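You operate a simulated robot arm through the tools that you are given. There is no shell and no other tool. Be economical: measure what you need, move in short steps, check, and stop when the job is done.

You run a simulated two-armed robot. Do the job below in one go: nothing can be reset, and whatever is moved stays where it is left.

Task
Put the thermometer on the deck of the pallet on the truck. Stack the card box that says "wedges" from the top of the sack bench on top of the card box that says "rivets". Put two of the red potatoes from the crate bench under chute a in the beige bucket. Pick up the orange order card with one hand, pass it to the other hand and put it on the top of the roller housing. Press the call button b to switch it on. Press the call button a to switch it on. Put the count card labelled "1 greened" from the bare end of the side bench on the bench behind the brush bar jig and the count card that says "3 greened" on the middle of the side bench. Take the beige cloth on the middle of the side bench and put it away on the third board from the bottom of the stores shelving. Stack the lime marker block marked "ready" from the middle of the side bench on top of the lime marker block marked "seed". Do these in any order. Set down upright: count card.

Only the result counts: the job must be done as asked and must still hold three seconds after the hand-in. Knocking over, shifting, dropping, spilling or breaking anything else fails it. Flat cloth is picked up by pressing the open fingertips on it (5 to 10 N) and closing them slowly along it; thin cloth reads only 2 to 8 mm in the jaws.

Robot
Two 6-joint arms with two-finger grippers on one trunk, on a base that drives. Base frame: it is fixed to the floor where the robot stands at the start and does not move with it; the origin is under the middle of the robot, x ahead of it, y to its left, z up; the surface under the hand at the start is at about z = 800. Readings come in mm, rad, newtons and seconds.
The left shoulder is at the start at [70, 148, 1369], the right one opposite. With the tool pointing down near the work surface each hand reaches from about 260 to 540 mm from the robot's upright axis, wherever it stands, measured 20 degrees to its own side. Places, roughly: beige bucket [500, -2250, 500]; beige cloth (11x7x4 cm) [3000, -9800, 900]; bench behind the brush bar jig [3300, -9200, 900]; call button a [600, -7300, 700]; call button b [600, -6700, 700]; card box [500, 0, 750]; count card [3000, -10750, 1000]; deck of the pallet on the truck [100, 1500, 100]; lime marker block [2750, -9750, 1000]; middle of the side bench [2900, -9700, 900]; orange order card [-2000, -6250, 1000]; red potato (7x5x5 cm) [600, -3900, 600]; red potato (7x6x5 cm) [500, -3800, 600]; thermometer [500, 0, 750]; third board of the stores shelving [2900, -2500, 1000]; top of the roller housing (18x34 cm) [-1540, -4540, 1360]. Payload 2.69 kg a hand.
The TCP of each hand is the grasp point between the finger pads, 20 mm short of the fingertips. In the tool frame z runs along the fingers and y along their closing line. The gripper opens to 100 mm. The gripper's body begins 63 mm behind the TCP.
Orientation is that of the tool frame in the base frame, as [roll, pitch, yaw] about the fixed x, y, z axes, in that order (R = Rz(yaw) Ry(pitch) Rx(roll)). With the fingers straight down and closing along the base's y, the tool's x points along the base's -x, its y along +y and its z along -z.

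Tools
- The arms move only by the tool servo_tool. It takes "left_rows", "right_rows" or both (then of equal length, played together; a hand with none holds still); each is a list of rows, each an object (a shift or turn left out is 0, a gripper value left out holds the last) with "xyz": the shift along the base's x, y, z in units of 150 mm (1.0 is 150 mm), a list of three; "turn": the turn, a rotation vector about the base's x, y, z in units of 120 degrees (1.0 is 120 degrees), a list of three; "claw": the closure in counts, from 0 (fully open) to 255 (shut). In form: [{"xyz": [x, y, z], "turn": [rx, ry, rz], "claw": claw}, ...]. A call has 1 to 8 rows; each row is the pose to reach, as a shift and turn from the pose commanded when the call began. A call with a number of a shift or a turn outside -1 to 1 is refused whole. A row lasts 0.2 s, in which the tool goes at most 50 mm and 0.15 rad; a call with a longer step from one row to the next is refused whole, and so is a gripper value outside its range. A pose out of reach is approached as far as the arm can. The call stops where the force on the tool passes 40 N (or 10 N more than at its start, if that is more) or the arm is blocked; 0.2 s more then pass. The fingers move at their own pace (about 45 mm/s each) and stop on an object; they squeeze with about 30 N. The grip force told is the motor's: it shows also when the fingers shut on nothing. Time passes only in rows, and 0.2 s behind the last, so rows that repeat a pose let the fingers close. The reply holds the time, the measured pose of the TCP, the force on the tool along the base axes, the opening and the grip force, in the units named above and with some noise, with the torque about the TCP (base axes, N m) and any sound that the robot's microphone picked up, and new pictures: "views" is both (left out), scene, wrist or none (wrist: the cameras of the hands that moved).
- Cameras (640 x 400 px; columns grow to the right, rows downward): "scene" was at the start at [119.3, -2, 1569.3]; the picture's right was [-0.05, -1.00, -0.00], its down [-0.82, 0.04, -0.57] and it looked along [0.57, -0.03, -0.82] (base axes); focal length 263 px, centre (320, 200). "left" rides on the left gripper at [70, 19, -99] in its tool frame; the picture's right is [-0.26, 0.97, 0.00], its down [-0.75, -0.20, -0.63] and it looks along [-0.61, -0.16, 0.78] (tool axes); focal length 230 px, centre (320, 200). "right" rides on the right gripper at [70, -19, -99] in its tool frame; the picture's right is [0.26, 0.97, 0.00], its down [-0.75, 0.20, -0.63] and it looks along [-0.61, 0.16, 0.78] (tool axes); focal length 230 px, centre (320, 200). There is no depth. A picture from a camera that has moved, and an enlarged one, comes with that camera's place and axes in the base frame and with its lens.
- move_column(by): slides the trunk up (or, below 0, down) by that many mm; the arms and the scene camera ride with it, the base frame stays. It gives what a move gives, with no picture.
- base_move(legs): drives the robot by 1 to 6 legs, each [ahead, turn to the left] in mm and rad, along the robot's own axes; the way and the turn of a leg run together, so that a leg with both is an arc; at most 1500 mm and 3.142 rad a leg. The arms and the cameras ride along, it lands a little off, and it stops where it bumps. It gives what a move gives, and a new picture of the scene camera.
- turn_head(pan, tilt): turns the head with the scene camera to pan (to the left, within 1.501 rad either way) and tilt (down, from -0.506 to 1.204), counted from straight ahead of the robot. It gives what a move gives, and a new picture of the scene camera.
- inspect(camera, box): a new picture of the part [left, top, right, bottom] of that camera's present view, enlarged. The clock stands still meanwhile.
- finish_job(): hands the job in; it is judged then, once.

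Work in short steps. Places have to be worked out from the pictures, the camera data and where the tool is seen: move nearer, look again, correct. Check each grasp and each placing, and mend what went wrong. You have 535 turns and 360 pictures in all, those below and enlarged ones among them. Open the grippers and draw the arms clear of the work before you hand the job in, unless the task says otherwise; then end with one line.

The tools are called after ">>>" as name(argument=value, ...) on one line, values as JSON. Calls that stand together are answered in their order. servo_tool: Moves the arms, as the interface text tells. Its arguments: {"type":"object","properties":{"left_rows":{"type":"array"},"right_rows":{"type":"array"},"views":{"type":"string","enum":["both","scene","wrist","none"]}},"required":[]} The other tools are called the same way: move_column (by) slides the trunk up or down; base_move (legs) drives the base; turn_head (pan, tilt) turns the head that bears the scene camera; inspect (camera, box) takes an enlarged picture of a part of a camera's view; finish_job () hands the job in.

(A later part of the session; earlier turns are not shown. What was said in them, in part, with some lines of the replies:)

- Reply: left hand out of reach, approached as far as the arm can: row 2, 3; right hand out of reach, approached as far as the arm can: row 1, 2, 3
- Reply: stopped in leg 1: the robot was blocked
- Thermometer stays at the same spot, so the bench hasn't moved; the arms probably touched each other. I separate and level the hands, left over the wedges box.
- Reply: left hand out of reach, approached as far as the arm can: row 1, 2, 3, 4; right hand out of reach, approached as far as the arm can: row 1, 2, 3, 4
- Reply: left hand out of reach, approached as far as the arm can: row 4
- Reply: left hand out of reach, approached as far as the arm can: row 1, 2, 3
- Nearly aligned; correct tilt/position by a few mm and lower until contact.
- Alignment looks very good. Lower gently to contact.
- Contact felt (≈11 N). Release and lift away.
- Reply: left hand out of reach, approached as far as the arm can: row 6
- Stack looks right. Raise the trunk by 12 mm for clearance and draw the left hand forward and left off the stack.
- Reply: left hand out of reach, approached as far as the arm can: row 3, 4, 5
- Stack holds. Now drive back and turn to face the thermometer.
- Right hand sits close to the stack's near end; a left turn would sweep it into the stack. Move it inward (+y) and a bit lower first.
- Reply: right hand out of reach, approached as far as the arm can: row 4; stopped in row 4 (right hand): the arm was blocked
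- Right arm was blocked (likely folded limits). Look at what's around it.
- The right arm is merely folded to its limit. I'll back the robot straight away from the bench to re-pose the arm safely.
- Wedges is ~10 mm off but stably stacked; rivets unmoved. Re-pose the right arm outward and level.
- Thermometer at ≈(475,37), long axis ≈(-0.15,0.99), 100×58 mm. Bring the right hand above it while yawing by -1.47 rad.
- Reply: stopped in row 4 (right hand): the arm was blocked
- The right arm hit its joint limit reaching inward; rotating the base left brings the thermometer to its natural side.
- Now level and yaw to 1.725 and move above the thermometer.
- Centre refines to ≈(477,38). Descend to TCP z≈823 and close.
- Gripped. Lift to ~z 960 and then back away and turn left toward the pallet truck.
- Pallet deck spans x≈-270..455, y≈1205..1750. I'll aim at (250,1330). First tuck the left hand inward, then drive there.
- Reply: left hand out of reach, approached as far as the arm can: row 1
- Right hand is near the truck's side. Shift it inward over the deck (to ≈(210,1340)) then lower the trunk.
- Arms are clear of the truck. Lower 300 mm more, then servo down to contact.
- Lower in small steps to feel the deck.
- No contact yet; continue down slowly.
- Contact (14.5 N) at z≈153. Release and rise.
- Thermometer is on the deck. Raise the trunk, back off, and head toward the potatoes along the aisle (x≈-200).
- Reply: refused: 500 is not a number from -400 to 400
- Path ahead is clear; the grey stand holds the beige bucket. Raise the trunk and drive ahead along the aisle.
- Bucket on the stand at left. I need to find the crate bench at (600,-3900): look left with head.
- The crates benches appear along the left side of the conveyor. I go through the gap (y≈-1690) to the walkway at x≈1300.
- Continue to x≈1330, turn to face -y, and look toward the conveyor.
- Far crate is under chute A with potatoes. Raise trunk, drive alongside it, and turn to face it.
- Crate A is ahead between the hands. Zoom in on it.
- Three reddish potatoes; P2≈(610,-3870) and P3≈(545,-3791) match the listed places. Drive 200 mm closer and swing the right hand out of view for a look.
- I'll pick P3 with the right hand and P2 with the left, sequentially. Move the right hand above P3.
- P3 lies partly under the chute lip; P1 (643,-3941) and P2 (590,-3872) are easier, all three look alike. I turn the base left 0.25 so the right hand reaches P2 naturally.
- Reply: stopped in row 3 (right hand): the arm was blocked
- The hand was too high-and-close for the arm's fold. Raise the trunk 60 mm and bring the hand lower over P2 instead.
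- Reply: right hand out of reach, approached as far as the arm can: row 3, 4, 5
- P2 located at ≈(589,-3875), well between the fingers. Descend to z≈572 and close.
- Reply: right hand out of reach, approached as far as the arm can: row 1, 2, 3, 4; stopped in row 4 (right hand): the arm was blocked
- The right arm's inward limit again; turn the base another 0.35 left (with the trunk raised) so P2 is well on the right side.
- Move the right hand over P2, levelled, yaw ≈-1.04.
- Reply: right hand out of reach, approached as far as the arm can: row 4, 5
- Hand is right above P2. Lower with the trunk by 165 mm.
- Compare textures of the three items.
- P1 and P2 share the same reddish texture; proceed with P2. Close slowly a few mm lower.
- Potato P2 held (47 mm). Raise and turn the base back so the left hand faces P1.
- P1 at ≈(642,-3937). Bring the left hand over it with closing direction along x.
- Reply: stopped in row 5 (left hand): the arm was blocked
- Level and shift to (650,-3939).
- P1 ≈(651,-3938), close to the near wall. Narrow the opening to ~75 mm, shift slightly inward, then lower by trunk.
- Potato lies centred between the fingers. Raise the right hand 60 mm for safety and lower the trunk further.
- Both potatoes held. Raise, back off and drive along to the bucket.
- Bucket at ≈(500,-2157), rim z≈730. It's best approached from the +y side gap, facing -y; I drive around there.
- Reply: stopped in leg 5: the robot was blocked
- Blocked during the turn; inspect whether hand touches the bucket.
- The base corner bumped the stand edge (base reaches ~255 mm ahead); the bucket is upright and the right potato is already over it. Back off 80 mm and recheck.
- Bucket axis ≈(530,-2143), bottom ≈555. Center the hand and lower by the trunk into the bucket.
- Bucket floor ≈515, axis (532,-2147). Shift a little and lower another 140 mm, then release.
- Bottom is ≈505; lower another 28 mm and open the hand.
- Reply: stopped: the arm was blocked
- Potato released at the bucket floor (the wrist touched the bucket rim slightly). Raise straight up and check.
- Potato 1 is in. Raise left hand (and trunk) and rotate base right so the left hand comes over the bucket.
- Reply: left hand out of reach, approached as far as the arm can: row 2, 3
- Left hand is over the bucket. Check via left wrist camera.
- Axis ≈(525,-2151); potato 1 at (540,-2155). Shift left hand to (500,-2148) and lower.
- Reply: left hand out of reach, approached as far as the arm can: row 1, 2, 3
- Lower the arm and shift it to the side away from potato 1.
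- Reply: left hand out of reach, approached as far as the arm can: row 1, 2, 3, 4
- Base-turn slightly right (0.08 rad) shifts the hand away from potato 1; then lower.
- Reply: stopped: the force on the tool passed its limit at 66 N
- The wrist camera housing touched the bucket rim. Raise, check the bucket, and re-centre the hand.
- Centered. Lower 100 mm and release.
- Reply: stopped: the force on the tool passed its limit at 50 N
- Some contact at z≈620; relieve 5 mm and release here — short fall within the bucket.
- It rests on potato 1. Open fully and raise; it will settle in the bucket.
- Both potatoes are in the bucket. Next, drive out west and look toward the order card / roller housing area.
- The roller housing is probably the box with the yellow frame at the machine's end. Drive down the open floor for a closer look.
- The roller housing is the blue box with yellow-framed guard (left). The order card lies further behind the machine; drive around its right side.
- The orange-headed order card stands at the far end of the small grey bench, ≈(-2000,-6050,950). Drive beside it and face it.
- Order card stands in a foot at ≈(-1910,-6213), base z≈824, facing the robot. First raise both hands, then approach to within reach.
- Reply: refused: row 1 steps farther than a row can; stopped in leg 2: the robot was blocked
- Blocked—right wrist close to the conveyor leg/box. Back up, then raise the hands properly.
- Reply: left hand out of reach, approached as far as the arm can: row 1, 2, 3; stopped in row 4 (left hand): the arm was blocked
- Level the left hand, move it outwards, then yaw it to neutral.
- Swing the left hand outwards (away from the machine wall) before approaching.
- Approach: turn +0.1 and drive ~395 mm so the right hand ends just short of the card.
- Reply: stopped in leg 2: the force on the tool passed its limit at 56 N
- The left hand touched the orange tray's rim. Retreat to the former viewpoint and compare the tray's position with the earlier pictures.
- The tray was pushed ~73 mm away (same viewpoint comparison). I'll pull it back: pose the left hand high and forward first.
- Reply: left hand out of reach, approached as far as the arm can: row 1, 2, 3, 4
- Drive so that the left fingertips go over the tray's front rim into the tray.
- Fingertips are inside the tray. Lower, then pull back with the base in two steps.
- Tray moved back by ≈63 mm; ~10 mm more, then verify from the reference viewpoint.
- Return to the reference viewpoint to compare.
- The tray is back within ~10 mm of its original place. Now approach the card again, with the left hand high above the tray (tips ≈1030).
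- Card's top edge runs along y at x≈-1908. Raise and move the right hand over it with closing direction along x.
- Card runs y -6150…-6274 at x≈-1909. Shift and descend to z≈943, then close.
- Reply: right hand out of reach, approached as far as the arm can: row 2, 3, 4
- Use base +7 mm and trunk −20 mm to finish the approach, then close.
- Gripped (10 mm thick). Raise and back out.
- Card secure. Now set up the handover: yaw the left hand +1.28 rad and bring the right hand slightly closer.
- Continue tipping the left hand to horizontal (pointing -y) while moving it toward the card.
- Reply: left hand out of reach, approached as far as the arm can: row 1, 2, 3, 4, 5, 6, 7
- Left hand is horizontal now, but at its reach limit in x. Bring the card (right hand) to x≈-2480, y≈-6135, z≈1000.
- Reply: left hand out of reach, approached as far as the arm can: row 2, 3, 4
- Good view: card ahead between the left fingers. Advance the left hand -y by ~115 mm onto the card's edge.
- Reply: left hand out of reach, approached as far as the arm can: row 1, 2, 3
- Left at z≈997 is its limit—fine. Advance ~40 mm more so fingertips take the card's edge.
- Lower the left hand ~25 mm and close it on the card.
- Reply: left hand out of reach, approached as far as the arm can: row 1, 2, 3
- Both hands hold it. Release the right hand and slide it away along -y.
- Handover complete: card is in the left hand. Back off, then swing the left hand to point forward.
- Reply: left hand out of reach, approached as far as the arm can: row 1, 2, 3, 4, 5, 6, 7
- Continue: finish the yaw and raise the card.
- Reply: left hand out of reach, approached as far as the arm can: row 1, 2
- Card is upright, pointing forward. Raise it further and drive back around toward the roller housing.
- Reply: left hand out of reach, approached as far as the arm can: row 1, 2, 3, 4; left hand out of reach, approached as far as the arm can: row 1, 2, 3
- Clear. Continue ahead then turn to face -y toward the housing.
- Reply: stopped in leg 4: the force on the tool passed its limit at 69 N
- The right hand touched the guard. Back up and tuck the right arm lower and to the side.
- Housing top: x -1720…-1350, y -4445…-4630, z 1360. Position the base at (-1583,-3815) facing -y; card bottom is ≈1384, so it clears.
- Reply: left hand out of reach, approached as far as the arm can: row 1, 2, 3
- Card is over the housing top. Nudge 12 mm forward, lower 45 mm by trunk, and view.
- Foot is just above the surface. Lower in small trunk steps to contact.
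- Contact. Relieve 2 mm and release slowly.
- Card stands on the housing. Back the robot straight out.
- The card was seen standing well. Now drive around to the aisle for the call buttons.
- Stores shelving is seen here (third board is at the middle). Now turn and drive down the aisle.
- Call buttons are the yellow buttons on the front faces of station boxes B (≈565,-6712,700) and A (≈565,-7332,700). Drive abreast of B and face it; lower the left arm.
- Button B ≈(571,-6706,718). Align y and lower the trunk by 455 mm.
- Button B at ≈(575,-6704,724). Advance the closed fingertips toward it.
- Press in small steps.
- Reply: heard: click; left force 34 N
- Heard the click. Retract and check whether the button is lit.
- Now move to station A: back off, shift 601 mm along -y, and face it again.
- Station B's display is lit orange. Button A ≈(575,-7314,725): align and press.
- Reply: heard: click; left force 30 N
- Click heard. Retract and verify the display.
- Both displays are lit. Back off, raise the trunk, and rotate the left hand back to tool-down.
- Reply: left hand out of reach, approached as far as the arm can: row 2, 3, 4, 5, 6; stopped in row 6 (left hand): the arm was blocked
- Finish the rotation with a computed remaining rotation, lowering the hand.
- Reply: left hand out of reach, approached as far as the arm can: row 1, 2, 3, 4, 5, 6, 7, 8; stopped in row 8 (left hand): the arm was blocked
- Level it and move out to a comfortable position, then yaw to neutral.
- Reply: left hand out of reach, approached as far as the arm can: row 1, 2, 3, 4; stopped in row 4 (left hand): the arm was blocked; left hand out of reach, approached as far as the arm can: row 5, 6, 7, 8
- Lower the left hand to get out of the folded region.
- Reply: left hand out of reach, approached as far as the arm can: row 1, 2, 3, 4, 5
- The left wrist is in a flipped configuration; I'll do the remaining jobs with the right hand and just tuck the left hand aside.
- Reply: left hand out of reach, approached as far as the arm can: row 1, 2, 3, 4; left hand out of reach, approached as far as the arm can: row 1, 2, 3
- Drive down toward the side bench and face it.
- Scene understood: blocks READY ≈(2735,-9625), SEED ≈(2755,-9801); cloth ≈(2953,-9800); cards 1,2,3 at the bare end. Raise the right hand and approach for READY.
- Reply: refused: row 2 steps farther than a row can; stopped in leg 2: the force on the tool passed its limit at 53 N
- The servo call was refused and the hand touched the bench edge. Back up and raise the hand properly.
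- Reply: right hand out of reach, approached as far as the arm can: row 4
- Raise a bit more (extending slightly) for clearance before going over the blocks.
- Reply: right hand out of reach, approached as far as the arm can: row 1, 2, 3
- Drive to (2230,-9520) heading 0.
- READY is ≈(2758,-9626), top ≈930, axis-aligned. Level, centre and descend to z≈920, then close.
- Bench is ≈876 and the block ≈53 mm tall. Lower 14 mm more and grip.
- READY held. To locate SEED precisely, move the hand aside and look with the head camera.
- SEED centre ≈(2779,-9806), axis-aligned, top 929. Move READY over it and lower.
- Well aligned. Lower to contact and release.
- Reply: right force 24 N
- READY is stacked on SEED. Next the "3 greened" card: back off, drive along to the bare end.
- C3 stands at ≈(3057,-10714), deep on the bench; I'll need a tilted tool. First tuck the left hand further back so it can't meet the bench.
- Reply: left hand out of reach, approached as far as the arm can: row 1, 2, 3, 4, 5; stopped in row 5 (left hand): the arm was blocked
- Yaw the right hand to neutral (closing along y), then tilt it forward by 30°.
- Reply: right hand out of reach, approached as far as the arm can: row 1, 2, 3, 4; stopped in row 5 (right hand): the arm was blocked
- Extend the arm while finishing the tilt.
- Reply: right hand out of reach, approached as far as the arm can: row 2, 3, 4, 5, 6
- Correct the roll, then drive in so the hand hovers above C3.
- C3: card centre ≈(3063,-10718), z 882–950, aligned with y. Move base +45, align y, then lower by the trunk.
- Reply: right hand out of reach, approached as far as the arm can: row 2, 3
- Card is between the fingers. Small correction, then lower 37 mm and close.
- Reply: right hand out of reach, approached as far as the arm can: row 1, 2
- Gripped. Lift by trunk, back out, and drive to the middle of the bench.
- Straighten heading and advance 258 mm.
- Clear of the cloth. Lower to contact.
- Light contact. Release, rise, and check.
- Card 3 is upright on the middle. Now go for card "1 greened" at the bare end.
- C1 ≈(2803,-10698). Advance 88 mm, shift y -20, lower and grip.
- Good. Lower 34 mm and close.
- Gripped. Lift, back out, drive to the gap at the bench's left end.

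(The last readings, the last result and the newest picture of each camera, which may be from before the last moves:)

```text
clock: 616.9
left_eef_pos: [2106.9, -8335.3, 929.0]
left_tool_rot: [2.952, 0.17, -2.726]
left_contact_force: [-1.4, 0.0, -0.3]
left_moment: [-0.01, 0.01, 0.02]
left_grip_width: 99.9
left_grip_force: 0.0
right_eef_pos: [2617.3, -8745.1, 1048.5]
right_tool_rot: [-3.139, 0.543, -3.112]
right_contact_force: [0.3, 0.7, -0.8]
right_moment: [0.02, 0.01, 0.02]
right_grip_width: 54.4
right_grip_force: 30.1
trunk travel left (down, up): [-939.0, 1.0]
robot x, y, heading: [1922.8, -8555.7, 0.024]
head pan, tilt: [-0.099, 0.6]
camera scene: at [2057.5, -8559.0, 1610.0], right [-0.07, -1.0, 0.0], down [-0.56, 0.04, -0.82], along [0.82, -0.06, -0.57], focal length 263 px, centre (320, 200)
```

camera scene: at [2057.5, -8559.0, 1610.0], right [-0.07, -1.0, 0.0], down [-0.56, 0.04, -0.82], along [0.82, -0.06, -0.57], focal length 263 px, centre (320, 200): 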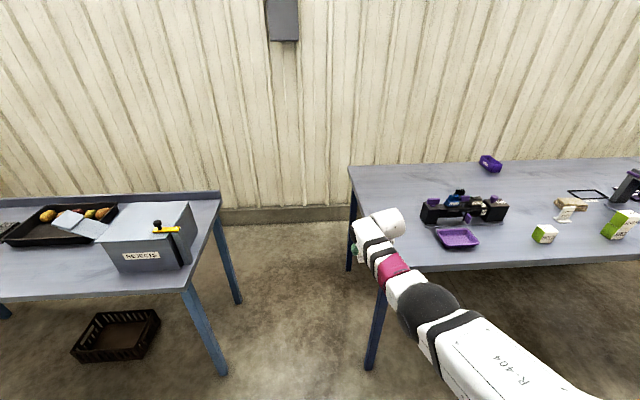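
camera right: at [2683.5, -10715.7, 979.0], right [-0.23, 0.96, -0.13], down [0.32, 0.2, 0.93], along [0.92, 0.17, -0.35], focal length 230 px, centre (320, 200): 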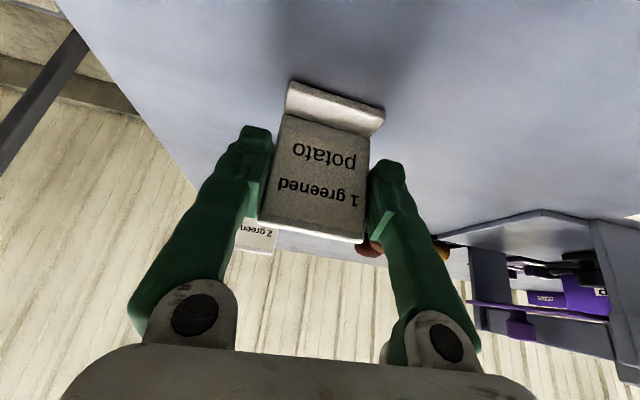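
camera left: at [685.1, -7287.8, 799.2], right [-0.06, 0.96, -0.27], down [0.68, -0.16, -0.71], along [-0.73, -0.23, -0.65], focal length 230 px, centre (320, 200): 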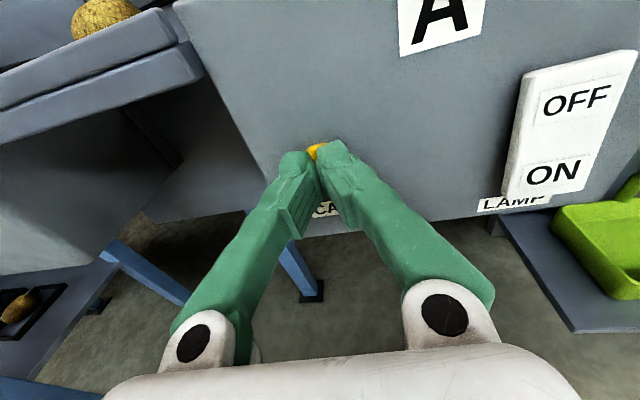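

Gap centre is y≈-8508. Drive in to (2932,-8508) and turn right toward the spot behind the jig.

>>> base_move(legs=[[0, 0.024], [1010, 0], [0, -0.857]])

>>> inspect(camera="right", box=[0, 0, 640, 400])

```text
clock: 624.7
left_eef_pos: [3211.3, -8485.3, 927.2]
left_tool_rot: [2.957, 0.169, 2.731]
left_contact_force: [0.3, 0.6, -0.8]
left_moment: [-0.02, -0.01, 0.0]
left_grip_width: 100.1
left_grip_force: 0.0
right_eef_pos: [3257.5, -9136.5, 1049.4]
right_tool_rot: [-3.14, 0.542, 2.348]
right_contact_force: [0.9, 0.9, -1.1]
right_moment: [0.01, -0.02, 0.01]
right_grip_width: 54.3
right_grip_force: 29.9
trunk travel left (down, up): [-939.0, 1.0]
robot x, y, heading: [2918.5, -8496.8, -0.798]
head pan, tilt: [-0.099, 0.6]
camera scene: at [3010.5, -8601.2, 1610.0], right [-0.78, -0.63, 0.0], down [-0.35, 0.44, -0.82], along [0.52, -0.64, -0.57], focal length 263 px, centre (320, 200)
```

scene: 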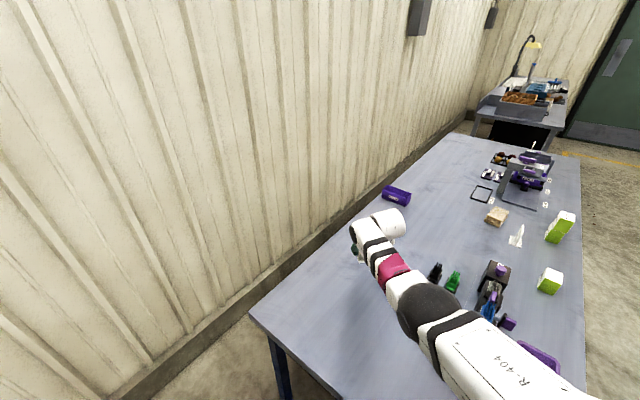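

```text
1.00 times, centred on (320, 200) of right (not enlarged: the box is as wide or as high as the picture)
camera zoom: at [3165.3, -9071.3, 1098.2], right [0.54, 0.83, -0.13], down [0.37, -0.09, 0.93], along [0.76, -0.55, -0.35], focal length 230 px, centre (320, 200)
```

zoom: 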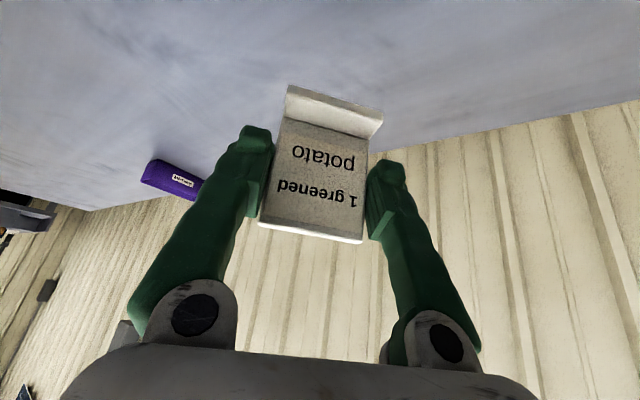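

The card is behind the jig. Nudge 35 mm further and lower.

>>> base_move(legs=[[35, 0]])

>>> move_column(by=-112)

>>> move_column(by=-5)

>>> move_column(by=-3)

```text
clock: 625.5
left_eef_pos: [3229.9, -8505.1, 928.2]
left_tool_rot: [2.953, 0.175, 2.731]
left_contact_force: [0.7, 0.6, -0.3]
left_moment: [0.0, -0.07, -0.06]
left_grip_width: 100.1
left_grip_force: 0.1
right_eef_pos: [3276.0, -9159.8, 1054.3]
right_tool_rot: [-3.141, 0.551, 2.347]
right_contact_force: [-0.4, 0.8, 0.0]
right_moment: [-0.03, -0.02, 0.0]
right_grip_width: 54.6
right_grip_force: 29.7
trunk travel left (down, up): [-939.0, 1.0]
robot x, y, heading: [2947.5, -8522.2, -0.797]
head pan, tilt: [-0.099, 0.6]
camera scene: at [3026.5, -8619.6, 1611.0], right [-0.78, -0.62, 0.0], down [-0.35, 0.44, -0.83], along [0.52, -0.65, -0.56], focal length 263 px, centre (320, 200)
```

scene: 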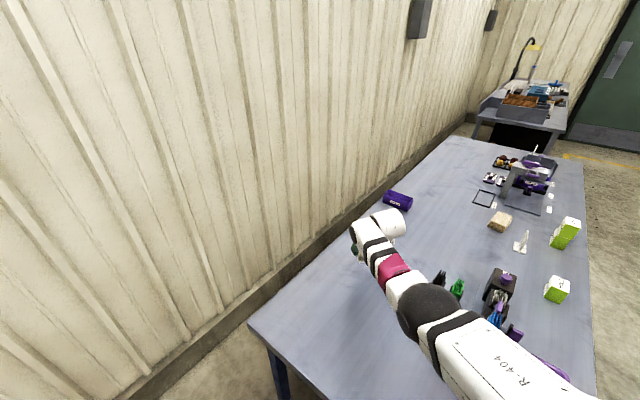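

```text
clock: 627.0
left_eef_pos: [3234.0, -8509.3, 815.6]
left_tool_rot: [2.952, 0.167, 2.732]
left_contact_force: [-0.4, 0.0, 0.2]
left_moment: [0.03, 0.01, 0.01]
left_grip_width: 100.2
left_grip_force: 0.1
right_eef_pos: [3281.1, -9163.6, 936.7]
right_tool_rot: [-3.141, 0.544, 2.346]
right_contact_force: [0.7, 0.2, 0.2]
right_moment: [-0.02, -0.01, 0.0]
right_grip_width: 54.3
right_grip_force: 30.1
trunk travel left (down, up): [-827.0, 113.0]
robot x, y, heading: [2947.9, -8524.5, -0.795]
head pan, tilt: [-0.099, 0.6]
```

```text
clock: 627.5
left_eef_pos: [3234.8, -8508.6, 810.4]
left_tool_rot: [2.95, 0.168, 2.731]
left_contact_force: [-0.6, 0.1, -0.1]
left_moment: [0.0, 0.02, -0.04]
left_grip_width: 99.9
left_grip_force: 0.0
right_eef_pos: [3280.4, -9162.7, 931.0]
right_tool_rot: [-3.14, 0.541, 2.346]
right_contact_force: [-0.8, 0.4, -0.7]
right_moment: [-0.05, -0.01, 0.0]
right_grip_width: 54.4
right_grip_force: 29.6
trunk travel left (down, up): [-822.0, 118.0]
robot x, y, heading: [2947.1, -8528.4, -0.79]
head pan, tilt: [-0.099, 0.6]
```

```text
clock: 628.0
left_eef_pos: [3234.1, -8509.6, 806.6]
left_tool_rot: [2.952, 0.167, 2.731]
left_contact_force: [-0.4, 0.7, 0.7]
left_moment: [-0.04, -0.03, -0.03]
left_grip_width: 100.1
left_grip_force: 0.0
right_eef_pos: [3279.9, -9162.7, 929.5]
right_tool_rot: [3.141, 0.544, 2.345]
right_contact_force: [0.0, -0.1, 1.7]
right_moment: [0.06, -0.03, -0.04]
right_grip_width: 54.3
right_grip_force: 30.3
trunk travel left (down, up): [-819.0, 121.0]
robot x, y, heading: [2948.7, -8524.6, -0.798]
head pan, tilt: [-0.099, 0.6]
```

Just in contact. One more mm, release, rise and check.

>>> move_column(by=-1)

>>> servo_tool(right_rows=[{"claw": 100}, {"claw": 60}, {"claw": 0}, {"claw": 0}], views="none")

>>> move_column(by=115)

>>> inspect(camera="right", box=[0, 0, 640, 400])

```text
clock: 628.5
left_eef_pos: [3233.3, -8507.6, 806.7]
left_tool_rot: [2.953, 0.167, 2.732]
left_contact_force: [0.3, 0.8, -0.6]
left_moment: [-0.01, -0.03, 0.04]
left_grip_width: 100.2
left_grip_force: 0.0
right_eef_pos: [3280.6, -9162.6, 928.7]
right_tool_rot: [-3.141, 0.548, 2.346]
right_contact_force: [0.9, -1.2, 6.0]
right_moment: [0.08, 0.03, -0.02]
right_grip_width: 54.5
right_grip_force: 30.1
trunk travel left (down, up): [-818.0, 122.0]
robot x, y, heading: [2945.9, -8519.9, -0.8]
head pan, tilt: [-0.099, 0.6]
```

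```text
clock: 629.5
left_eef_pos: [3234.6, -8508.3, 806.1]
left_tool_rot: [2.951, 0.166, 2.731]
left_contact_force: [0.1, -0.4, -0.3]
left_moment: [0.02, -0.04, -0.01]
left_grip_width: 100.1
left_grip_force: 0.0
right_eef_pos: [3279.5, -9162.3, 927.1]
right_tool_rot: [-3.139, 0.543, 2.346]
right_contact_force: [-0.4, 0.4, 0.2]
right_moment: [0.01, 0.01, 0.02]
right_grip_width: 99.8
right_grip_force: 0.0
trunk travel left (down, up): [-818.0, 122.0]
robot x, y, heading: [2947.6, -8526.3, -0.798]
head pan, tilt: [-0.099, 0.6]
```

```text
clock: 631.0
left_eef_pos: [3234.4, -8509.6, 921.2]
left_tool_rot: [2.951, 0.168, 2.731]
left_contact_force: [0.9, -0.3, -0.5]
left_moment: [-0.02, 0.01, -0.01]
left_grip_width: 100.2
left_grip_force: 0.1
right_eef_pos: [3281.1, -9162.6, 1042.4]
right_tool_rot: [-3.14, 0.544, 2.346]
right_contact_force: [-0.8, 0.5, -0.1]
right_moment: [0.03, -0.01, 0.01]
right_grip_width: 100.0
right_grip_force: 0.1
trunk travel left (down, up): [-933.0, 7.0]
robot x, y, heading: [2944.6, -8521.9, -0.797]
head pan, tilt: [-0.099, 0.6]
```

```text
1.00 times, centred on (320, 200) of right (not enlarged: the box is as wide or as high as the picture)
camera zoom: at [3189.3, -9097.0, 1092.2], right [0.54, 0.83, -0.13], down [0.37, -0.09, 0.93], along [0.76, -0.55, -0.35], focal length 230 px, centre (320, 200)
```

zoom: 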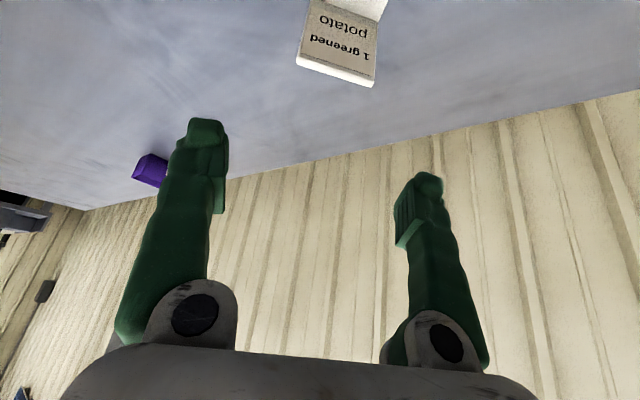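

Card 1 stands behind the jig. Now leave the gap and drive to face the cloth.

>>> base_move(legs=[[0, 0.797], [-1030, 0], [0, -1.571], [1128, 0], [0, 1.571]])

```text
clock: 651.5
left_eef_pos: [2096.6, -9448.3, 921.6]
left_tool_rot: [2.951, 0.167, -2.772]
left_contact_force: [0.1, -0.7, -1.0]
left_moment: [-0.02, 0.01, -0.01]
left_grip_width: 100.1
left_grip_force: 0.2
right_eef_pos: [2589.0, -9879.9, 1043.9]
right_tool_rot: [-3.14, 0.541, 3.126]
right_contact_force: [-0.7, 0.0, 0.6]
right_moment: [-0.03, 0.01, -0.01]
right_grip_width: 99.8
right_grip_force: 0.0
trunk travel left (down, up): [-933.0, 7.0]
robot x, y, heading: [1902.6, -9658.7, -0.016]
head pan, tilt: [-0.099, 0.6]
camera scene: at [2037.7, -9670.0, 1604.0], right [-0.12, -0.99, 0.0], down [-0.56, 0.07, -0.82], along [0.82, -0.09, -0.57], focal length 263 px, centre (320, 200)
```

scene: 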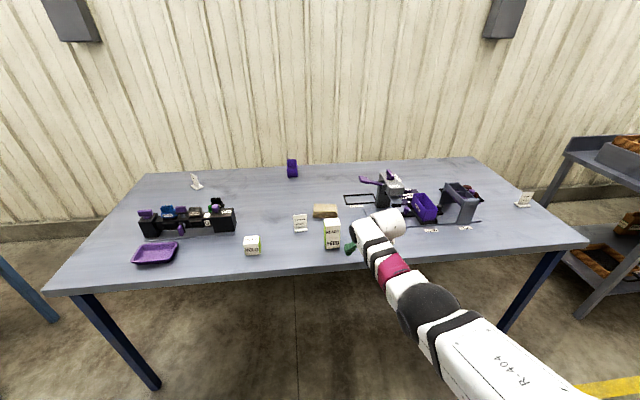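

All placed items look right in this overview. Restore the right hand to vertical and yaw it for closing along x.

>>> servo_tool(right_rows=[{"turn": [0, 0.065, 0], "xyz": [-0.15, 0, 0]}, {"turn": [0, 0.13, 0], "xyz": [-0.3, 0, 0]}, {"turn": [0, 0.195, 0], "xyz": [-0.45, 0, 0]}, {"turn": [0, 0.258, 0], "xyz": [-0.6, 0, 0]}, {"turn": [0, 0.258, 0], "xyz": [-0.6, 0, 0]}], views="none")

>>> servo_tool(right_rows=[{"turn": [0, 0, -0.07]}, {"turn": [0, 0, -0.14]}, {"turn": [0, 0, -0.21]}, {"turn": [0, 0, -0.28]}, {"turn": [0, 0, -0.35]}, {"turn": [0, 0, -0.42]}, {"turn": [0, 0, -0.49]}, {"turn": [0, 0, -0.56]}], views="none")

>>> servo_tool(right_rows=[{"turn": [0, 0, -0.07]}, {"turn": [0, 0, -0.09]}, {"turn": [0, 0, -0.09]}], views="none")

```text
clock: 652.7
left_eef_pos: [2096.4, -9448.8, 921.5]
left_tool_rot: [2.952, 0.169, -2.773]
left_contact_force: [0.0, 1.1, 0.4]
left_moment: [-0.01, -0.02, 0.01]
left_grip_width: 100.3
left_grip_force: 0.1
right_eef_pos: [2497.9, -9879.5, 1042.9]
right_tool_rot: [-3.134, 0.001, 3.129]
right_contact_force: [-0.2, -0.3, 0.7]
right_moment: [-0.01, -0.02, 0.01]
right_grip_width: 100.1
right_grip_force: 0.1
trunk travel left (down, up): [-933.0, 7.0]
robot x, y, heading: [1903.5, -9660.8, -0.015]
head pan, tilt: [-0.099, 0.6]
```

```text
clock: 654.5
left_eef_pos: [2096.8, -9446.7, 922.3]
left_tool_rot: [2.951, 0.167, -2.772]
left_contact_force: [-0.6, -0.6, 0.2]
left_moment: [-0.01, 0.0, -0.03]
left_grip_width: 100.0
left_grip_force: 0.1
right_eef_pos: [2497.9, -9880.3, 1043.7]
right_tool_rot: [-3.134, 0.004, 1.951]
right_contact_force: [0.1, -0.4, -0.8]
right_moment: [-0.04, 0.0, 0.0]
right_grip_width: 100.5
right_grip_force: 0.0
trunk travel left (down, up): [-933.0, 7.0]
robot x, y, heading: [1900.2, -9663.5, -0.017]
head pan, tilt: [-0.099, 0.6]
```

```text
clock: 655.3
left_eef_pos: [2095.9, -9448.0, 920.8]
left_tool_rot: [2.95, 0.169, -2.774]
left_contact_force: [0.2, -0.3, 0.9]
left_moment: [0.01, -0.02, 0.01]
left_grip_width: 100.1
left_grip_force: 0.0
right_eef_pos: [2497.1, -9880.8, 1043.3]
right_tool_rot: [-3.132, 0.002, 1.765]
right_contact_force: [0.1, 0.6, 0.1]
right_moment: [0.0, 0.0, 0.0]
right_grip_width: 99.9
right_grip_force: 0.1
trunk travel left (down, up): [-933.0, 7.0]
robot x, y, heading: [1898.8, -9661.5, -0.015]
head pan, tilt: [-0.099, 0.6]
```

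Yaw a little more to match the cloth's axis, then drive in over the cloth.

>>> servo_tool(right_rows=[{"turn": [0, 0, -0.065]}, {"turn": [0, 0, -0.13]}, {"turn": [0, 0, -0.19]}, {"turn": [0, 0, -0.19]}], views="none")

>>> base_move(legs=[[0, 0.167], [440, 0], [0, -0.152]])

>>> inspect(camera="right", box=[0, 0, 640, 400])

```text
clock: 656.3
left_eef_pos: [2096.6, -9446.7, 921.4]
left_tool_rot: [2.951, 0.169, -2.773]
left_contact_force: [0.1, -0.6, 1.1]
left_moment: [-0.01, 0.0, 0.0]
left_grip_width: 100.2
left_grip_force: 0.1
right_eef_pos: [2496.6, -9880.2, 1044.4]
right_tool_rot: [-3.133, 0.004, 1.367]
right_contact_force: [0.6, -0.8, 0.2]
right_moment: [0.02, 0.0, -0.01]
right_grip_width: 99.9
right_grip_force: 0.2
trunk travel left (down, up): [-933.0, 7.0]
robot x, y, heading: [1906.4, -9664.1, -0.013]
head pan, tilt: [-0.099, 0.6]
```

```text
clock: 660.2
left_eef_pos: [2530.3, -9375.8, 920.7]
left_tool_rot: [2.953, 0.168, -2.754]
left_contact_force: [0.1, 0.5, -0.1]
left_moment: [-0.02, -0.03, 0.02]
left_grip_width: 100.1
left_grip_force: 0.1
right_eef_pos: [2937.5, -9800.8, 1044.6]
right_tool_rot: [-3.132, 0.006, 1.388]
right_contact_force: [0.4, -0.9, 0.0]
right_moment: [-0.01, 0.01, -0.01]
right_grip_width: 99.9
right_grip_force: 0.0
trunk travel left (down, up): [-933.0, 7.0]
robot x, y, heading: [2335.5, -9592.4, 0.003]
head pan, tilt: [-0.099, 0.6]
camera scene: at [2474.9, -9597.5, 1604.2], right [-0.1, -1.0, 0.0], down [-0.56, 0.05, -0.83], along [0.82, -0.08, -0.56], focal length 263 px, centre (320, 200)
```

scene: 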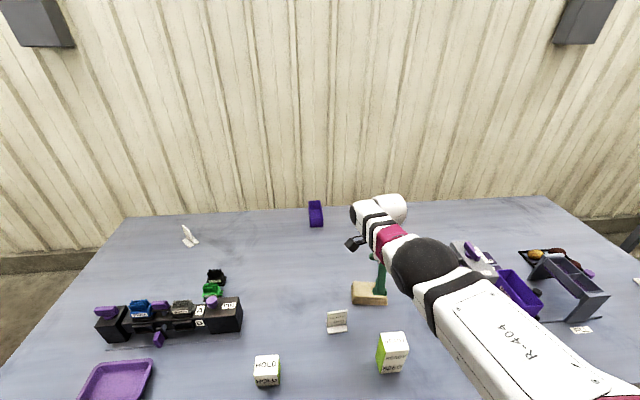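

```text
1.00 times, centred on (320, 200) of right (not enlarged: the box is as wide or as high as the picture)
camera zoom: at [2933.0, -9729.6, 1144.6], right [1.0, 0.08, -0.01], down [0.07, -0.77, 0.63], along [0.04, -0.63, -0.77], focal length 230 px, centre (320, 200)
```

zoom: 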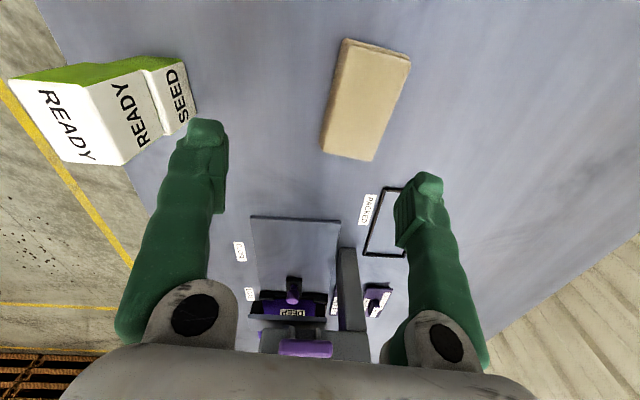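

Cloth centre ≈(2975,-9799), axis ≈1.46 rad, 60×105 mm. Adjust and lower.

>>> base_move(legs=[[30, 0]])

>>> servo_tool(right_rows=[{"turn": [0, 0, 0.033], "xyz": [0.045, 0.01, 0]}, {"turn": [0, 0, 0.033], "xyz": [0.045, 0.01, 0]}], views="none")

>>> move_column(by=-105)

>>> inspect(camera="right", box=[0, 0, 640, 400])

```text
clock: 661.1
left_eef_pos: [2553.2, -9379.3, 922.2]
left_tool_rot: [2.954, 0.174, -2.754]
left_contact_force: [-1.3, 0.9, 0.6]
left_moment: [0.01, -0.08, -0.04]
left_grip_width: 100.1
left_grip_force: 0.1
right_eef_pos: [2961.0, -9804.0, 1048.4]
right_tool_rot: [-3.138, 0.001, 1.388]
right_contact_force: [-0.6, -0.2, -0.1]
right_moment: [0.02, -0.06, -0.02]
right_grip_width: 100.1
right_grip_force: 0.1
trunk travel left (down, up): [-933.0, 7.0]
robot x, y, heading: [2366.2, -9593.4, 0.003]
head pan, tilt: [-0.099, 0.6]
camera scene: at [2495.4, -9601.6, 1604.9], right [-0.1, -1.0, 0.0], down [-0.56, 0.05, -0.83], along [0.82, -0.08, -0.56], focal length 263 px, centre (320, 200)
```

scene: 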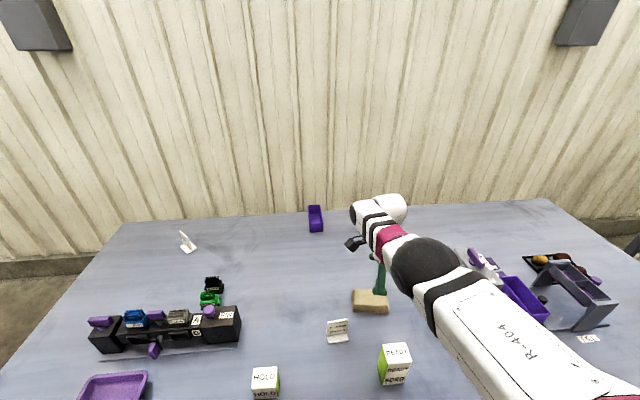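

```text
clock: 661.7
left_eef_pos: [2558.2, -9378.1, 921.6]
left_tool_rot: [2.953, 0.168, -2.756]
left_contact_force: [0.5, -0.4, -0.3]
left_moment: [-0.02, -0.03, 0.0]
left_grip_width: 100.0
left_grip_force: 0.1
right_eef_pos: [2968.3, -9805.4, 1047.6]
right_tool_rot: [-3.133, 0.004, 1.457]
right_contact_force: [-0.6, -0.2, 0.3]
right_moment: [0.0, 0.0, -0.02]
right_grip_width: 100.1
right_grip_force: 0.1
right hand out of reach, approached as far as the arm can: row 1, 2
trunk travel left (down, up): [-933.0, 7.0]
robot x, y, heading: [2371.7, -9592.8, 0.004]
head pan, tilt: [-0.099, 0.6]
```

```text
clock: 663.0
left_eef_pos: [2559.0, -9377.4, 816.8]
left_tool_rot: [2.953, 0.167, -2.755]
left_contact_force: [0.2, -1.0, -0.1]
left_moment: [-0.03, -0.01, 0.02]
left_grip_width: 99.9
left_grip_force: 0.1
right_eef_pos: [2969.8, -9804.5, 941.1]
right_tool_rot: [-3.132, 0.003, 1.457]
right_contact_force: [0.6, -0.2, 0.3]
right_moment: [-0.03, 0.01, 0.0]
right_grip_width: 99.9
right_grip_force: 0.0
trunk travel left (down, up): [-828.0, 112.0]
robot x, y, heading: [2367.7, -9595.8, -0.0]
head pan, tilt: [-0.099, 0.6]
```

```text
1.00 times, centred on (320, 200) of right (not enlarged: the box is as wide or as high as the picture)
camera zoom: at [2959.3, -9733.6, 1041.1], right [0.99, 0.15, -0.01], down [0.12, -0.77, 0.63], along [0.09, -0.63, -0.78], focal length 230 px, centre (320, 200)
```

zoom: 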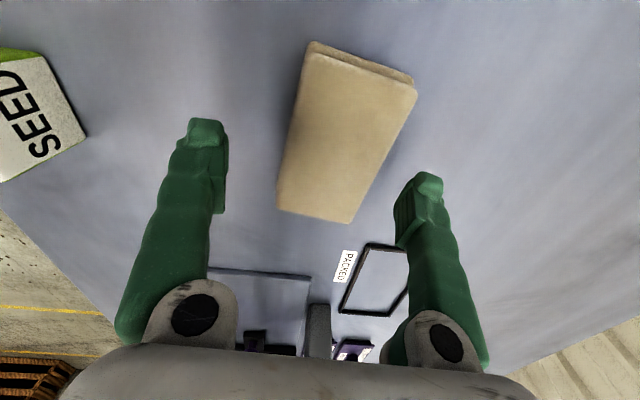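

Centered enough. Lower 40 mm and close slowly.

>>> servo_tool(right_rows=[{"xyz": [0.04, 0.05, 0]}, {"xyz": [0.04, 0.05, 0]}], views="none")

>>> move_column(by=-40)

>>> servo_tool(right_rows=[{"claw": 60}, {"claw": 80}, {"claw": 110}, {"claw": 140}, {"claw": 255}, {"claw": 255}, {"claw": 255}], views="wrist")

```text
clock: 663.6
left_eef_pos: [2559.2, -9378.8, 817.8]
left_tool_rot: [2.952, 0.168, -2.756]
left_contact_force: [0.4, 0.0, -0.7]
left_moment: [0.04, -0.04, 0.0]
left_grip_width: 100.1
left_grip_force: 0.0
right_eef_pos: [2969.3, -9800.2, 944.5]
right_tool_rot: [-3.133, 0.003, 1.459]
right_contact_force: [0.7, 1.2, -0.4]
right_moment: [0.0, -0.01, 0.0]
right_grip_width: 100.0
right_grip_force: 0.1
right hand out of reach, approached as far as the arm can: row 1, 2
trunk travel left (down, up): [-828.0, 112.0]
robot x, y, heading: [2366.8, -9596.8, -0.001]
head pan, tilt: [-0.099, 0.6]
```

```text
clock: 664.5
left_eef_pos: [2558.5, -9378.0, 776.8]
left_tool_rot: [2.953, 0.167, -2.755]
left_contact_force: [-0.5, -0.6, -0.1]
left_moment: [-0.04, 0.02, 0.0]
left_grip_width: 99.9
left_grip_force: 0.1
right_eef_pos: [2971.5, -9799.3, 903.5]
right_tool_rot: [-3.133, 0.004, 1.456]
right_contact_force: [-0.5, -0.3, 0.2]
right_moment: [0.02, 0.03, 0.01]
right_grip_width: 100.4
right_grip_force: 0.0
trunk travel left (down, up): [-788.0, 152.0]
robot x, y, heading: [2368.4, -9591.7, 0.002]
head pan, tilt: [-0.099, 0.6]
```

```text
clock: 666.1
left_eef_pos: [2560.0, -9378.4, 776.5]
left_tool_rot: [2.954, 0.167, -2.756]
left_contact_force: [-0.1, -0.6, -0.7]
left_moment: [0.0, -0.02, 0.05]
left_grip_width: 99.9
left_grip_force: 0.1
right_eef_pos: [2970.0, -9799.2, 903.4]
right_tool_rot: [-3.134, 0.004, 1.457]
right_contact_force: [0.2, -0.1, 0.5]
right_moment: [-0.04, -0.05, -0.01]
right_grip_width: 64.5
right_grip_force: 30.4
trunk travel left (down, up): [-788.0, 152.0]
robot x, y, heading: [2370.5, -9595.4, 0.002]
head pan, tilt: [-0.099, 0.6]
camera right: at [2960.0, -9729.0, 1003.0], right [0.99, 0.15, -0.01], down [0.12, -0.77, 0.63], along [0.09, -0.63, -0.78], focal length 230 px, centre (320, 200)
```

right: 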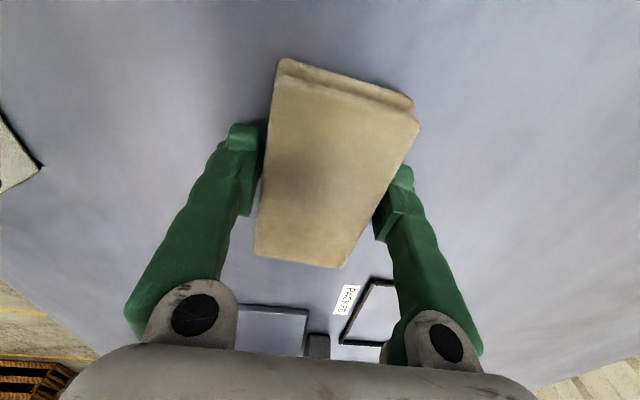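

Gripped (64 mm). Lift, back out and drive to the stores shelving.

>>> move_column(by=151)

>>> base_move(legs=[[-480, 0], [0, 1.571], [1500, 0], [1500, 0], [1500, 0], [1500, 0]])

>>> base_move(legs=[[850, 0], [0, -1.571]])

```text
clock: 667.8
left_eef_pos: [2560.2, -9378.7, 927.5]
left_tool_rot: [2.953, 0.167, -2.755]
left_contact_force: [-0.7, -0.8, -0.1]
left_moment: [-0.03, -0.03, 0.01]
left_grip_width: 100.0
left_grip_force: 0.0
right_eef_pos: [2969.7, -9800.6, 1054.1]
right_tool_rot: [-3.132, 0.004, 1.457]
right_contact_force: [0.5, 1.4, -1.6]
right_moment: [-0.04, 0.03, 0.01]
right_grip_width: 64.5
right_grip_force: 30.1
trunk travel left (down, up): [-939.0, 1.0]
robot x, y, heading: [2369.5, -9593.5, 0.002]
head pan, tilt: [-0.099, 0.6]
```

```text
clock: 702.8
left_eef_pos: [1747.2, -3364.3, 927.2]
left_tool_rot: [2.953, 0.168, -1.209]
left_contact_force: [-0.3, -0.6, -0.2]
left_moment: [-0.02, -0.02, -0.01]
left_grip_width: 100.0
left_grip_force: 0.2
right_eef_pos: [2179.5, -2963.4, 1054.5]
right_tool_rot: [-3.133, 0.004, 3.002]
right_contact_force: [0.1, -0.3, -0.4]
right_moment: [0.02, 0.02, -0.01]
right_grip_width: 64.5
right_grip_force: 29.9
trunk travel left (down, up): [-939.0, 1.0]
robot x, y, heading: [1957.1, -3559.3, 1.546]
head pan, tilt: [-0.099, 0.6]
camera scene: at [1967.0, -3419.2, 1610.1], right [0.99, -0.12, 0.0], down [-0.07, -0.56, -0.83], along [0.1, 0.82, -0.56], focal length 263 px, centre (320, 200)
```

scene: 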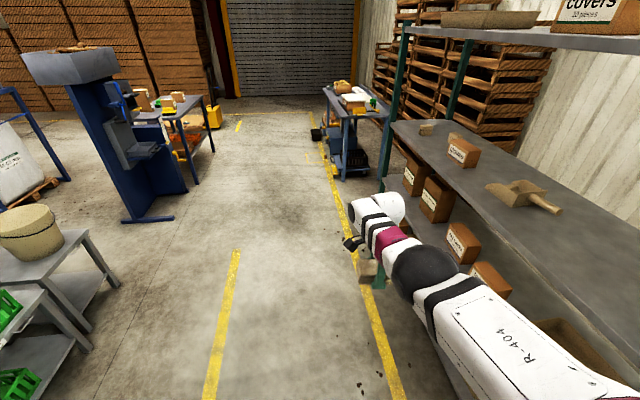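

```text
clock: 711.1
left_eef_pos: [2177.4, -2499.4, 927.1]
left_tool_rot: [2.953, 0.169, -2.781]
left_contact_force: [0.2, -0.3, 0.7]
left_moment: [0.0, 0.0, 0.04]
left_grip_width: 99.7
left_grip_force: 0.1
right_eef_pos: [2577.7, -2930.1, 1054.3]
right_tool_rot: [-3.132, 0.006, 1.431]
right_contact_force: [-0.3, 0.6, -0.7]
right_moment: [-0.02, -0.01, 0.02]
right_grip_width: 64.5
right_grip_force: 30.3
trunk travel left (down, up): [-939.0, 1.0]
robot x, y, heading: [1984.6, -2710.6, -0.021]
head pan, tilt: [-0.099, 0.6]
camera scene: at [2117.8, -2720.4, 1610.0], right [-0.12, -0.99, 0.0], down [-0.56, 0.07, -0.82], along [0.82, -0.1, -0.57], focal length 263 px, centre (320, 200)
```

scene: 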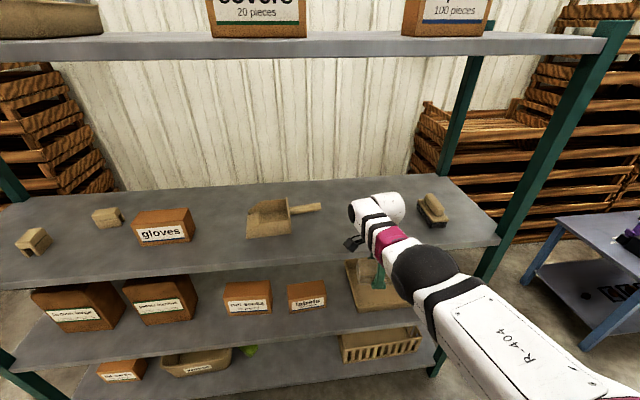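

The third board's exact height must be checked; view with the right wrist camera.

>>> inspect(camera="right", box=[0, 0, 640, 400])

```text
1.00 times, centred on (320, 200) of right (not enlarged: the box is as wide or as high as the picture)
camera zoom: at [2569.7, -2859.2, 1153.8], right [0.99, 0.12, -0.01], down [0.1, -0.77, 0.63], along [0.07, -0.63, -0.78], focal length 230 px, centre (320, 200)
```

zoom: 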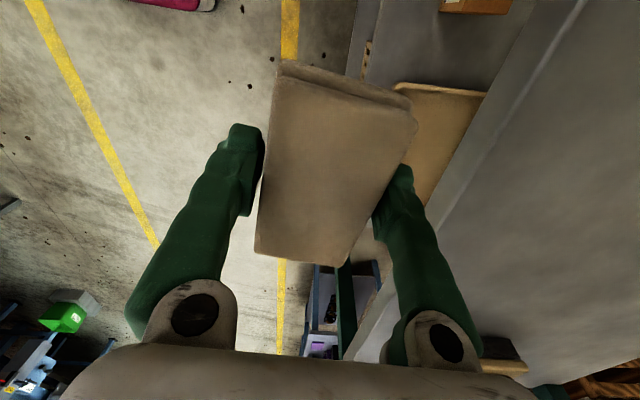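

Board top is ≈1045. Raise the hand 75 mm for clearance, then advance.

>>> servo_tool(right_rows=[{"xyz": [0, 0, 0.25]}, {"xyz": [0, 0, 0.5]}, {"xyz": [0, 0, 0.5]}], views="none")

```text
clock: 711.9
left_eef_pos: [2176.8, -2499.7, 928.1]
left_tool_rot: [2.952, 0.167, -2.78]
left_contact_force: [-0.2, 0.1, -0.3]
left_moment: [-0.01, 0.0, 0.01]
left_grip_width: 100.1
left_grip_force: 0.1
right_eef_pos: [2592.9, -2930.2, 1126.0]
right_tool_rot: [-3.127, 0.001, 1.439]
right_contact_force: [0.4, 0.1, -0.2]
right_moment: [0.03, 0.04, 0.01]
right_grip_width: 64.6
right_grip_force: 29.9
right hand out of reach, approached as far as the arm can: row 1, 2, 3
trunk travel left (down, up): [-939.0, 1.0]
robot x, y, heading: [1985.1, -2708.9, -0.023]
head pan, tilt: [-0.099, 0.6]
```

Drive 150 mm ahead so the cloth is over the board; then look.

>>> base_move(legs=[[150, 0]])

>>> inspect(camera="right", box=[0, 0, 640, 400])

```text
clock: 713.2
left_eef_pos: [2326.3, -2502.6, 928.1]
left_tool_rot: [2.953, 0.17, -2.779]
left_contact_force: [0.3, -0.1, -0.3]
left_moment: [0.01, -0.02, 0.03]
left_grip_width: 100.2
left_grip_force: 0.1
right_eef_pos: [2740.3, -2930.6, 1127.8]
right_tool_rot: [-3.132, 0.0, 1.439]
right_contact_force: [0.1, 0.4, -0.5]
right_moment: [0.03, -0.03, 0.04]
right_grip_width: 64.5
right_grip_force: 30.0
trunk travel left (down, up): [-939.0, 1.0]
robot x, y, heading: [2132.0, -2715.1, -0.017]
head pan, tilt: [-0.099, 0.6]
camera scene: at [2264.4, -2723.5, 1610.4], right [-0.12, -0.99, 0.0], down [-0.56, 0.07, -0.83], along [0.82, -0.1, -0.56], focal length 263 px, centre (320, 200)
```

scene: 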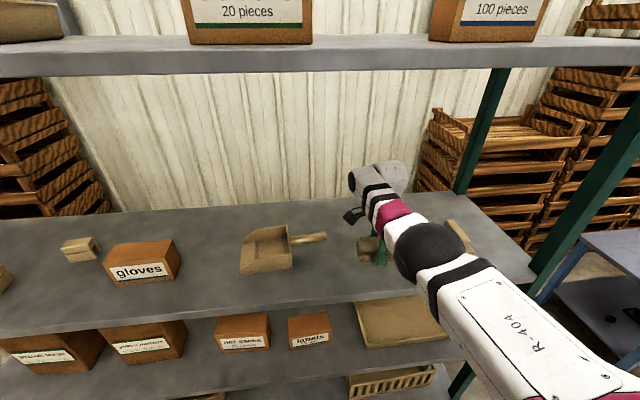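

```text
1.00 times, centred on (320, 200) of right (not enlarged: the box is as wide or as high as the picture)
camera zoom: at [2731.3, -2859.4, 1228.0], right [0.99, 0.13, -0.01], down [0.11, -0.77, 0.63], along [0.07, -0.62, -0.78], focal length 230 px, centre (320, 200)
```

zoom: 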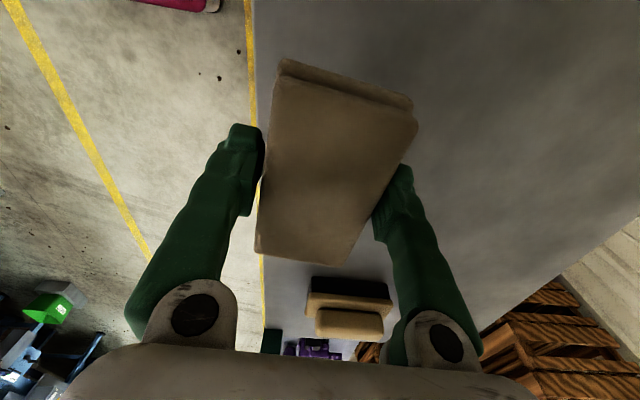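

Advance 40 mm more so the cloth lies well on the board, then lower.

>>> base_move(legs=[[40, 0]])

>>> move_column(by=-45)

>>> move_column(by=-25)

>>> move_column(by=-15)

```text
clock: 714.1
left_eef_pos: [2359.7, -2502.2, 928.4]
left_tool_rot: [2.954, 0.172, -2.779]
left_contact_force: [-0.4, -0.8, -0.7]
left_moment: [0.01, -0.04, 0.01]
left_grip_width: 100.2
left_grip_force: 0.0
right_eef_pos: [2775.6, -2931.6, 1131.2]
right_tool_rot: [-3.135, -0.001, 1.441]
right_contact_force: [-0.6, -0.5, -1.2]
right_moment: [0.0, -0.11, -0.01]
right_grip_width: 64.6
right_grip_force: 29.6
trunk travel left (down, up): [-939.0, 1.0]
robot x, y, heading: [2171.6, -2715.3, -0.02]
head pan, tilt: [-0.099, 0.6]
camera scene: at [2298.0, -2724.0, 1611.0], right [-0.12, -0.99, 0.0], down [-0.56, 0.07, -0.83], along [0.82, -0.1, -0.56], focal length 263 px, centre (320, 200)
```

scene: 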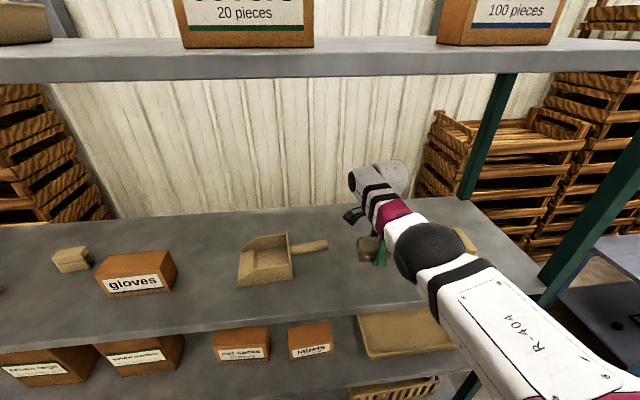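

```text
clock: 715.0
left_eef_pos: [2367.7, -2501.9, 881.1]
left_tool_rot: [2.952, 0.166, -2.779]
left_contact_force: [-0.5, -0.3, -1.1]
left_moment: [0.0, 0.01, 0.01]
left_grip_width: 100.3
left_grip_force: 0.0
right_eef_pos: [2783.1, -2930.7, 1081.5]
right_tool_rot: [-3.129, -0.001, 1.44]
right_contact_force: [0.3, -0.3, -0.1]
right_moment: [-0.02, 0.0, 0.0]
right_grip_width: 64.6
right_grip_force: 30.3
trunk travel left (down, up): [-894.0, 46.0]
robot x, y, heading: [2174.2, -2713.4, -0.021]
head pan, tilt: [-0.099, 0.6]
```

```text
clock: 715.7
left_eef_pos: [2366.9, -2501.8, 857.1]
left_tool_rot: [2.952, 0.164, -2.779]
left_contact_force: [1.0, 0.3, -0.2]
left_moment: [0.0, 0.0, -0.01]
left_grip_width: 100.0
left_grip_force: 0.1
right_eef_pos: [2782.7, -2931.9, 1055.7]
right_tool_rot: [-3.128, 0.001, 1.44]
right_contact_force: [0.3, 0.3, -1.2]
right_moment: [0.01, 0.0, 0.03]
right_grip_width: 64.5
right_grip_force: 29.7
trunk travel left (down, up): [-869.0, 71.0]
robot x, y, heading: [2172.6, -2718.6, -0.02]
head pan, tilt: [-0.099, 0.6]
```

```text
clock: 716.4
left_eef_pos: [2366.4, -2502.3, 842.5]
left_tool_rot: [2.953, 0.167, -2.779]
left_contact_force: [-0.9, 0.8, -0.5]
left_moment: [0.05, 0.0, -0.01]
left_grip_width: 100.1
left_grip_force: 0.0
right_eef_pos: [2782.8, -2930.1, 1044.7]
right_tool_rot: [-3.136, 0.002, 1.439]
right_contact_force: [-0.2, -0.5, 12.5]
right_moment: [-0.53, 0.3, 0.05]
right_grip_width: 64.3
right_grip_force: 30.0
trunk travel left (down, up): [-854.0, 86.0]
robot x, y, heading: [2174.6, -2709.6, -0.017]
head pan, tilt: [-0.099, 0.6]
```

Contact at z≈1045. Release and rise.

>>> servo_tool(right_rows=[{"claw": 80}, {"claw": 40}, {"claw": 0}, {"claw": 0}], views="none")

>>> move_column(by=84)

>>> inspect(camera="right", box=[0, 0, 640, 400])

```text
clock: 717.4
left_eef_pos: [2366.4, -2502.5, 842.2]
left_tool_rot: [2.95, 0.167, -2.779]
left_contact_force: [-0.8, 0.4, 0.7]
left_moment: [0.01, -0.02, -0.01]
left_grip_width: 100.1
left_grip_force: 0.2
right_eef_pos: [2784.0, -2932.2, 1040.7]
right_tool_rot: [-3.127, 0.001, 1.439]
right_contact_force: [0.1, -0.3, 0.5]
right_moment: [-0.05, -0.02, 0.0]
right_grip_width: 100.0
right_grip_force: 0.0
trunk travel left (down, up): [-854.0, 86.0]
robot x, y, heading: [2170.1, -2715.0, -0.022]
head pan, tilt: [-0.099, 0.6]
```

```text
clock: 718.5
left_eef_pos: [2366.6, -2501.9, 926.2]
left_tool_rot: [2.951, 0.166, -2.779]
left_contact_force: [0.2, 0.5, -1.0]
left_moment: [0.0, -0.04, 0.0]
left_grip_width: 100.1
left_grip_force: 0.1
right_eef_pos: [2782.8, -2931.5, 1125.4]
right_tool_rot: [-3.129, 0.0, 1.441]
right_contact_force: [0.0, -0.5, -0.3]
right_moment: [-0.03, -0.01, 0.0]
right_grip_width: 100.0
right_grip_force: 0.0
trunk travel left (down, up): [-938.0, 2.0]
robot x, y, heading: [2173.0, -2712.8, -0.023]
head pan, tilt: [-0.099, 0.6]
```

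```text
1.00 times, centred on (320, 200) of right (not enlarged: the box is as wide or as high as the picture)
camera zoom: at [2774.3, -2860.3, 1225.3], right [0.99, 0.13, -0.01], down [0.11, -0.77, 0.63], along [0.07, -0.62, -0.78], focal length 230 px, centre (320, 200)
```

zoom: 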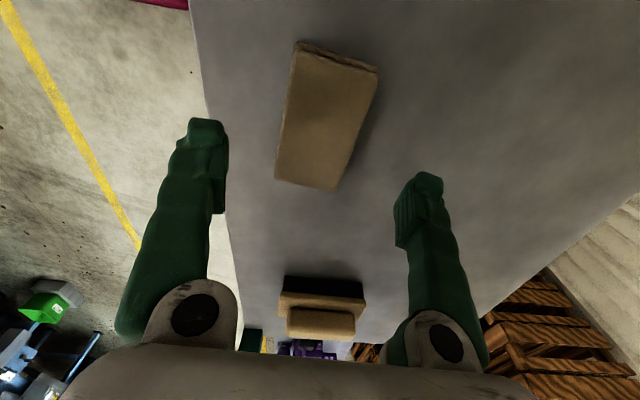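

The cloth lies on the third board. Draw back clear of the shelving, then hand in.

>>> base_move(legs=[[-400, 0]])

```text
clock: 721.1
left_eef_pos: [1963.6, -2494.8, 926.2]
left_tool_rot: [2.949, 0.164, -2.782]
left_contact_force: [0.2, 0.6, 0.4]
left_moment: [0.02, 0.0, 0.02]
left_grip_width: 99.8
left_grip_force: 0.2
right_eef_pos: [2380.4, -2924.3, 1123.7]
right_tool_rot: [-3.127, 0.003, 1.436]
right_contact_force: [1.1, -0.1, -0.3]
right_moment: [-0.02, 0.01, -0.01]
right_grip_width: 100.1
right_grip_force: 0.1
trunk travel left (down, up): [-938.0, 2.0]
robot x, y, heading: [1770.4, -2710.4, -0.019]
head pan, tilt: [-0.099, 0.6]
camera scene: at [1907.6, -2716.5, 1608.7], right [-0.12, -0.99, 0.0], down [-0.56, 0.07, -0.82], along [0.82, -0.1, -0.57], focal length 263 px, centre (320, 200)
```

scene: 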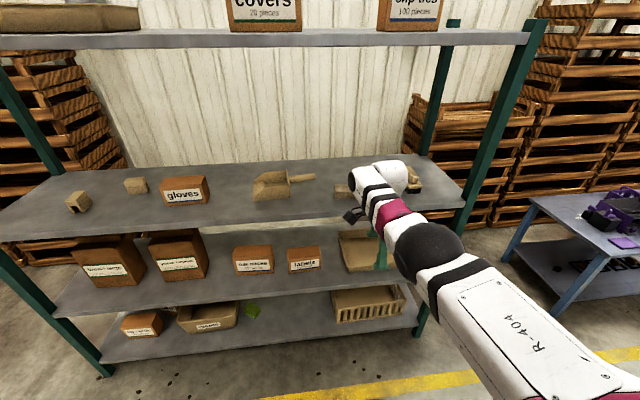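

All sub-tasks are done, grippers open and arms clear; handing in.

>>> finish_job()

```text
The job is handed in.
```

I finished every item on the list and handed the job in, but I shifted one thing that wasn't part of it. The left hand pushed the orange tray, on the bench beside the order card, about 7 cm; I pulled it back to within roughly 1 cm of its old place. The wedges box sits about 1 cm off-centre on the rivets box, but it is stable.
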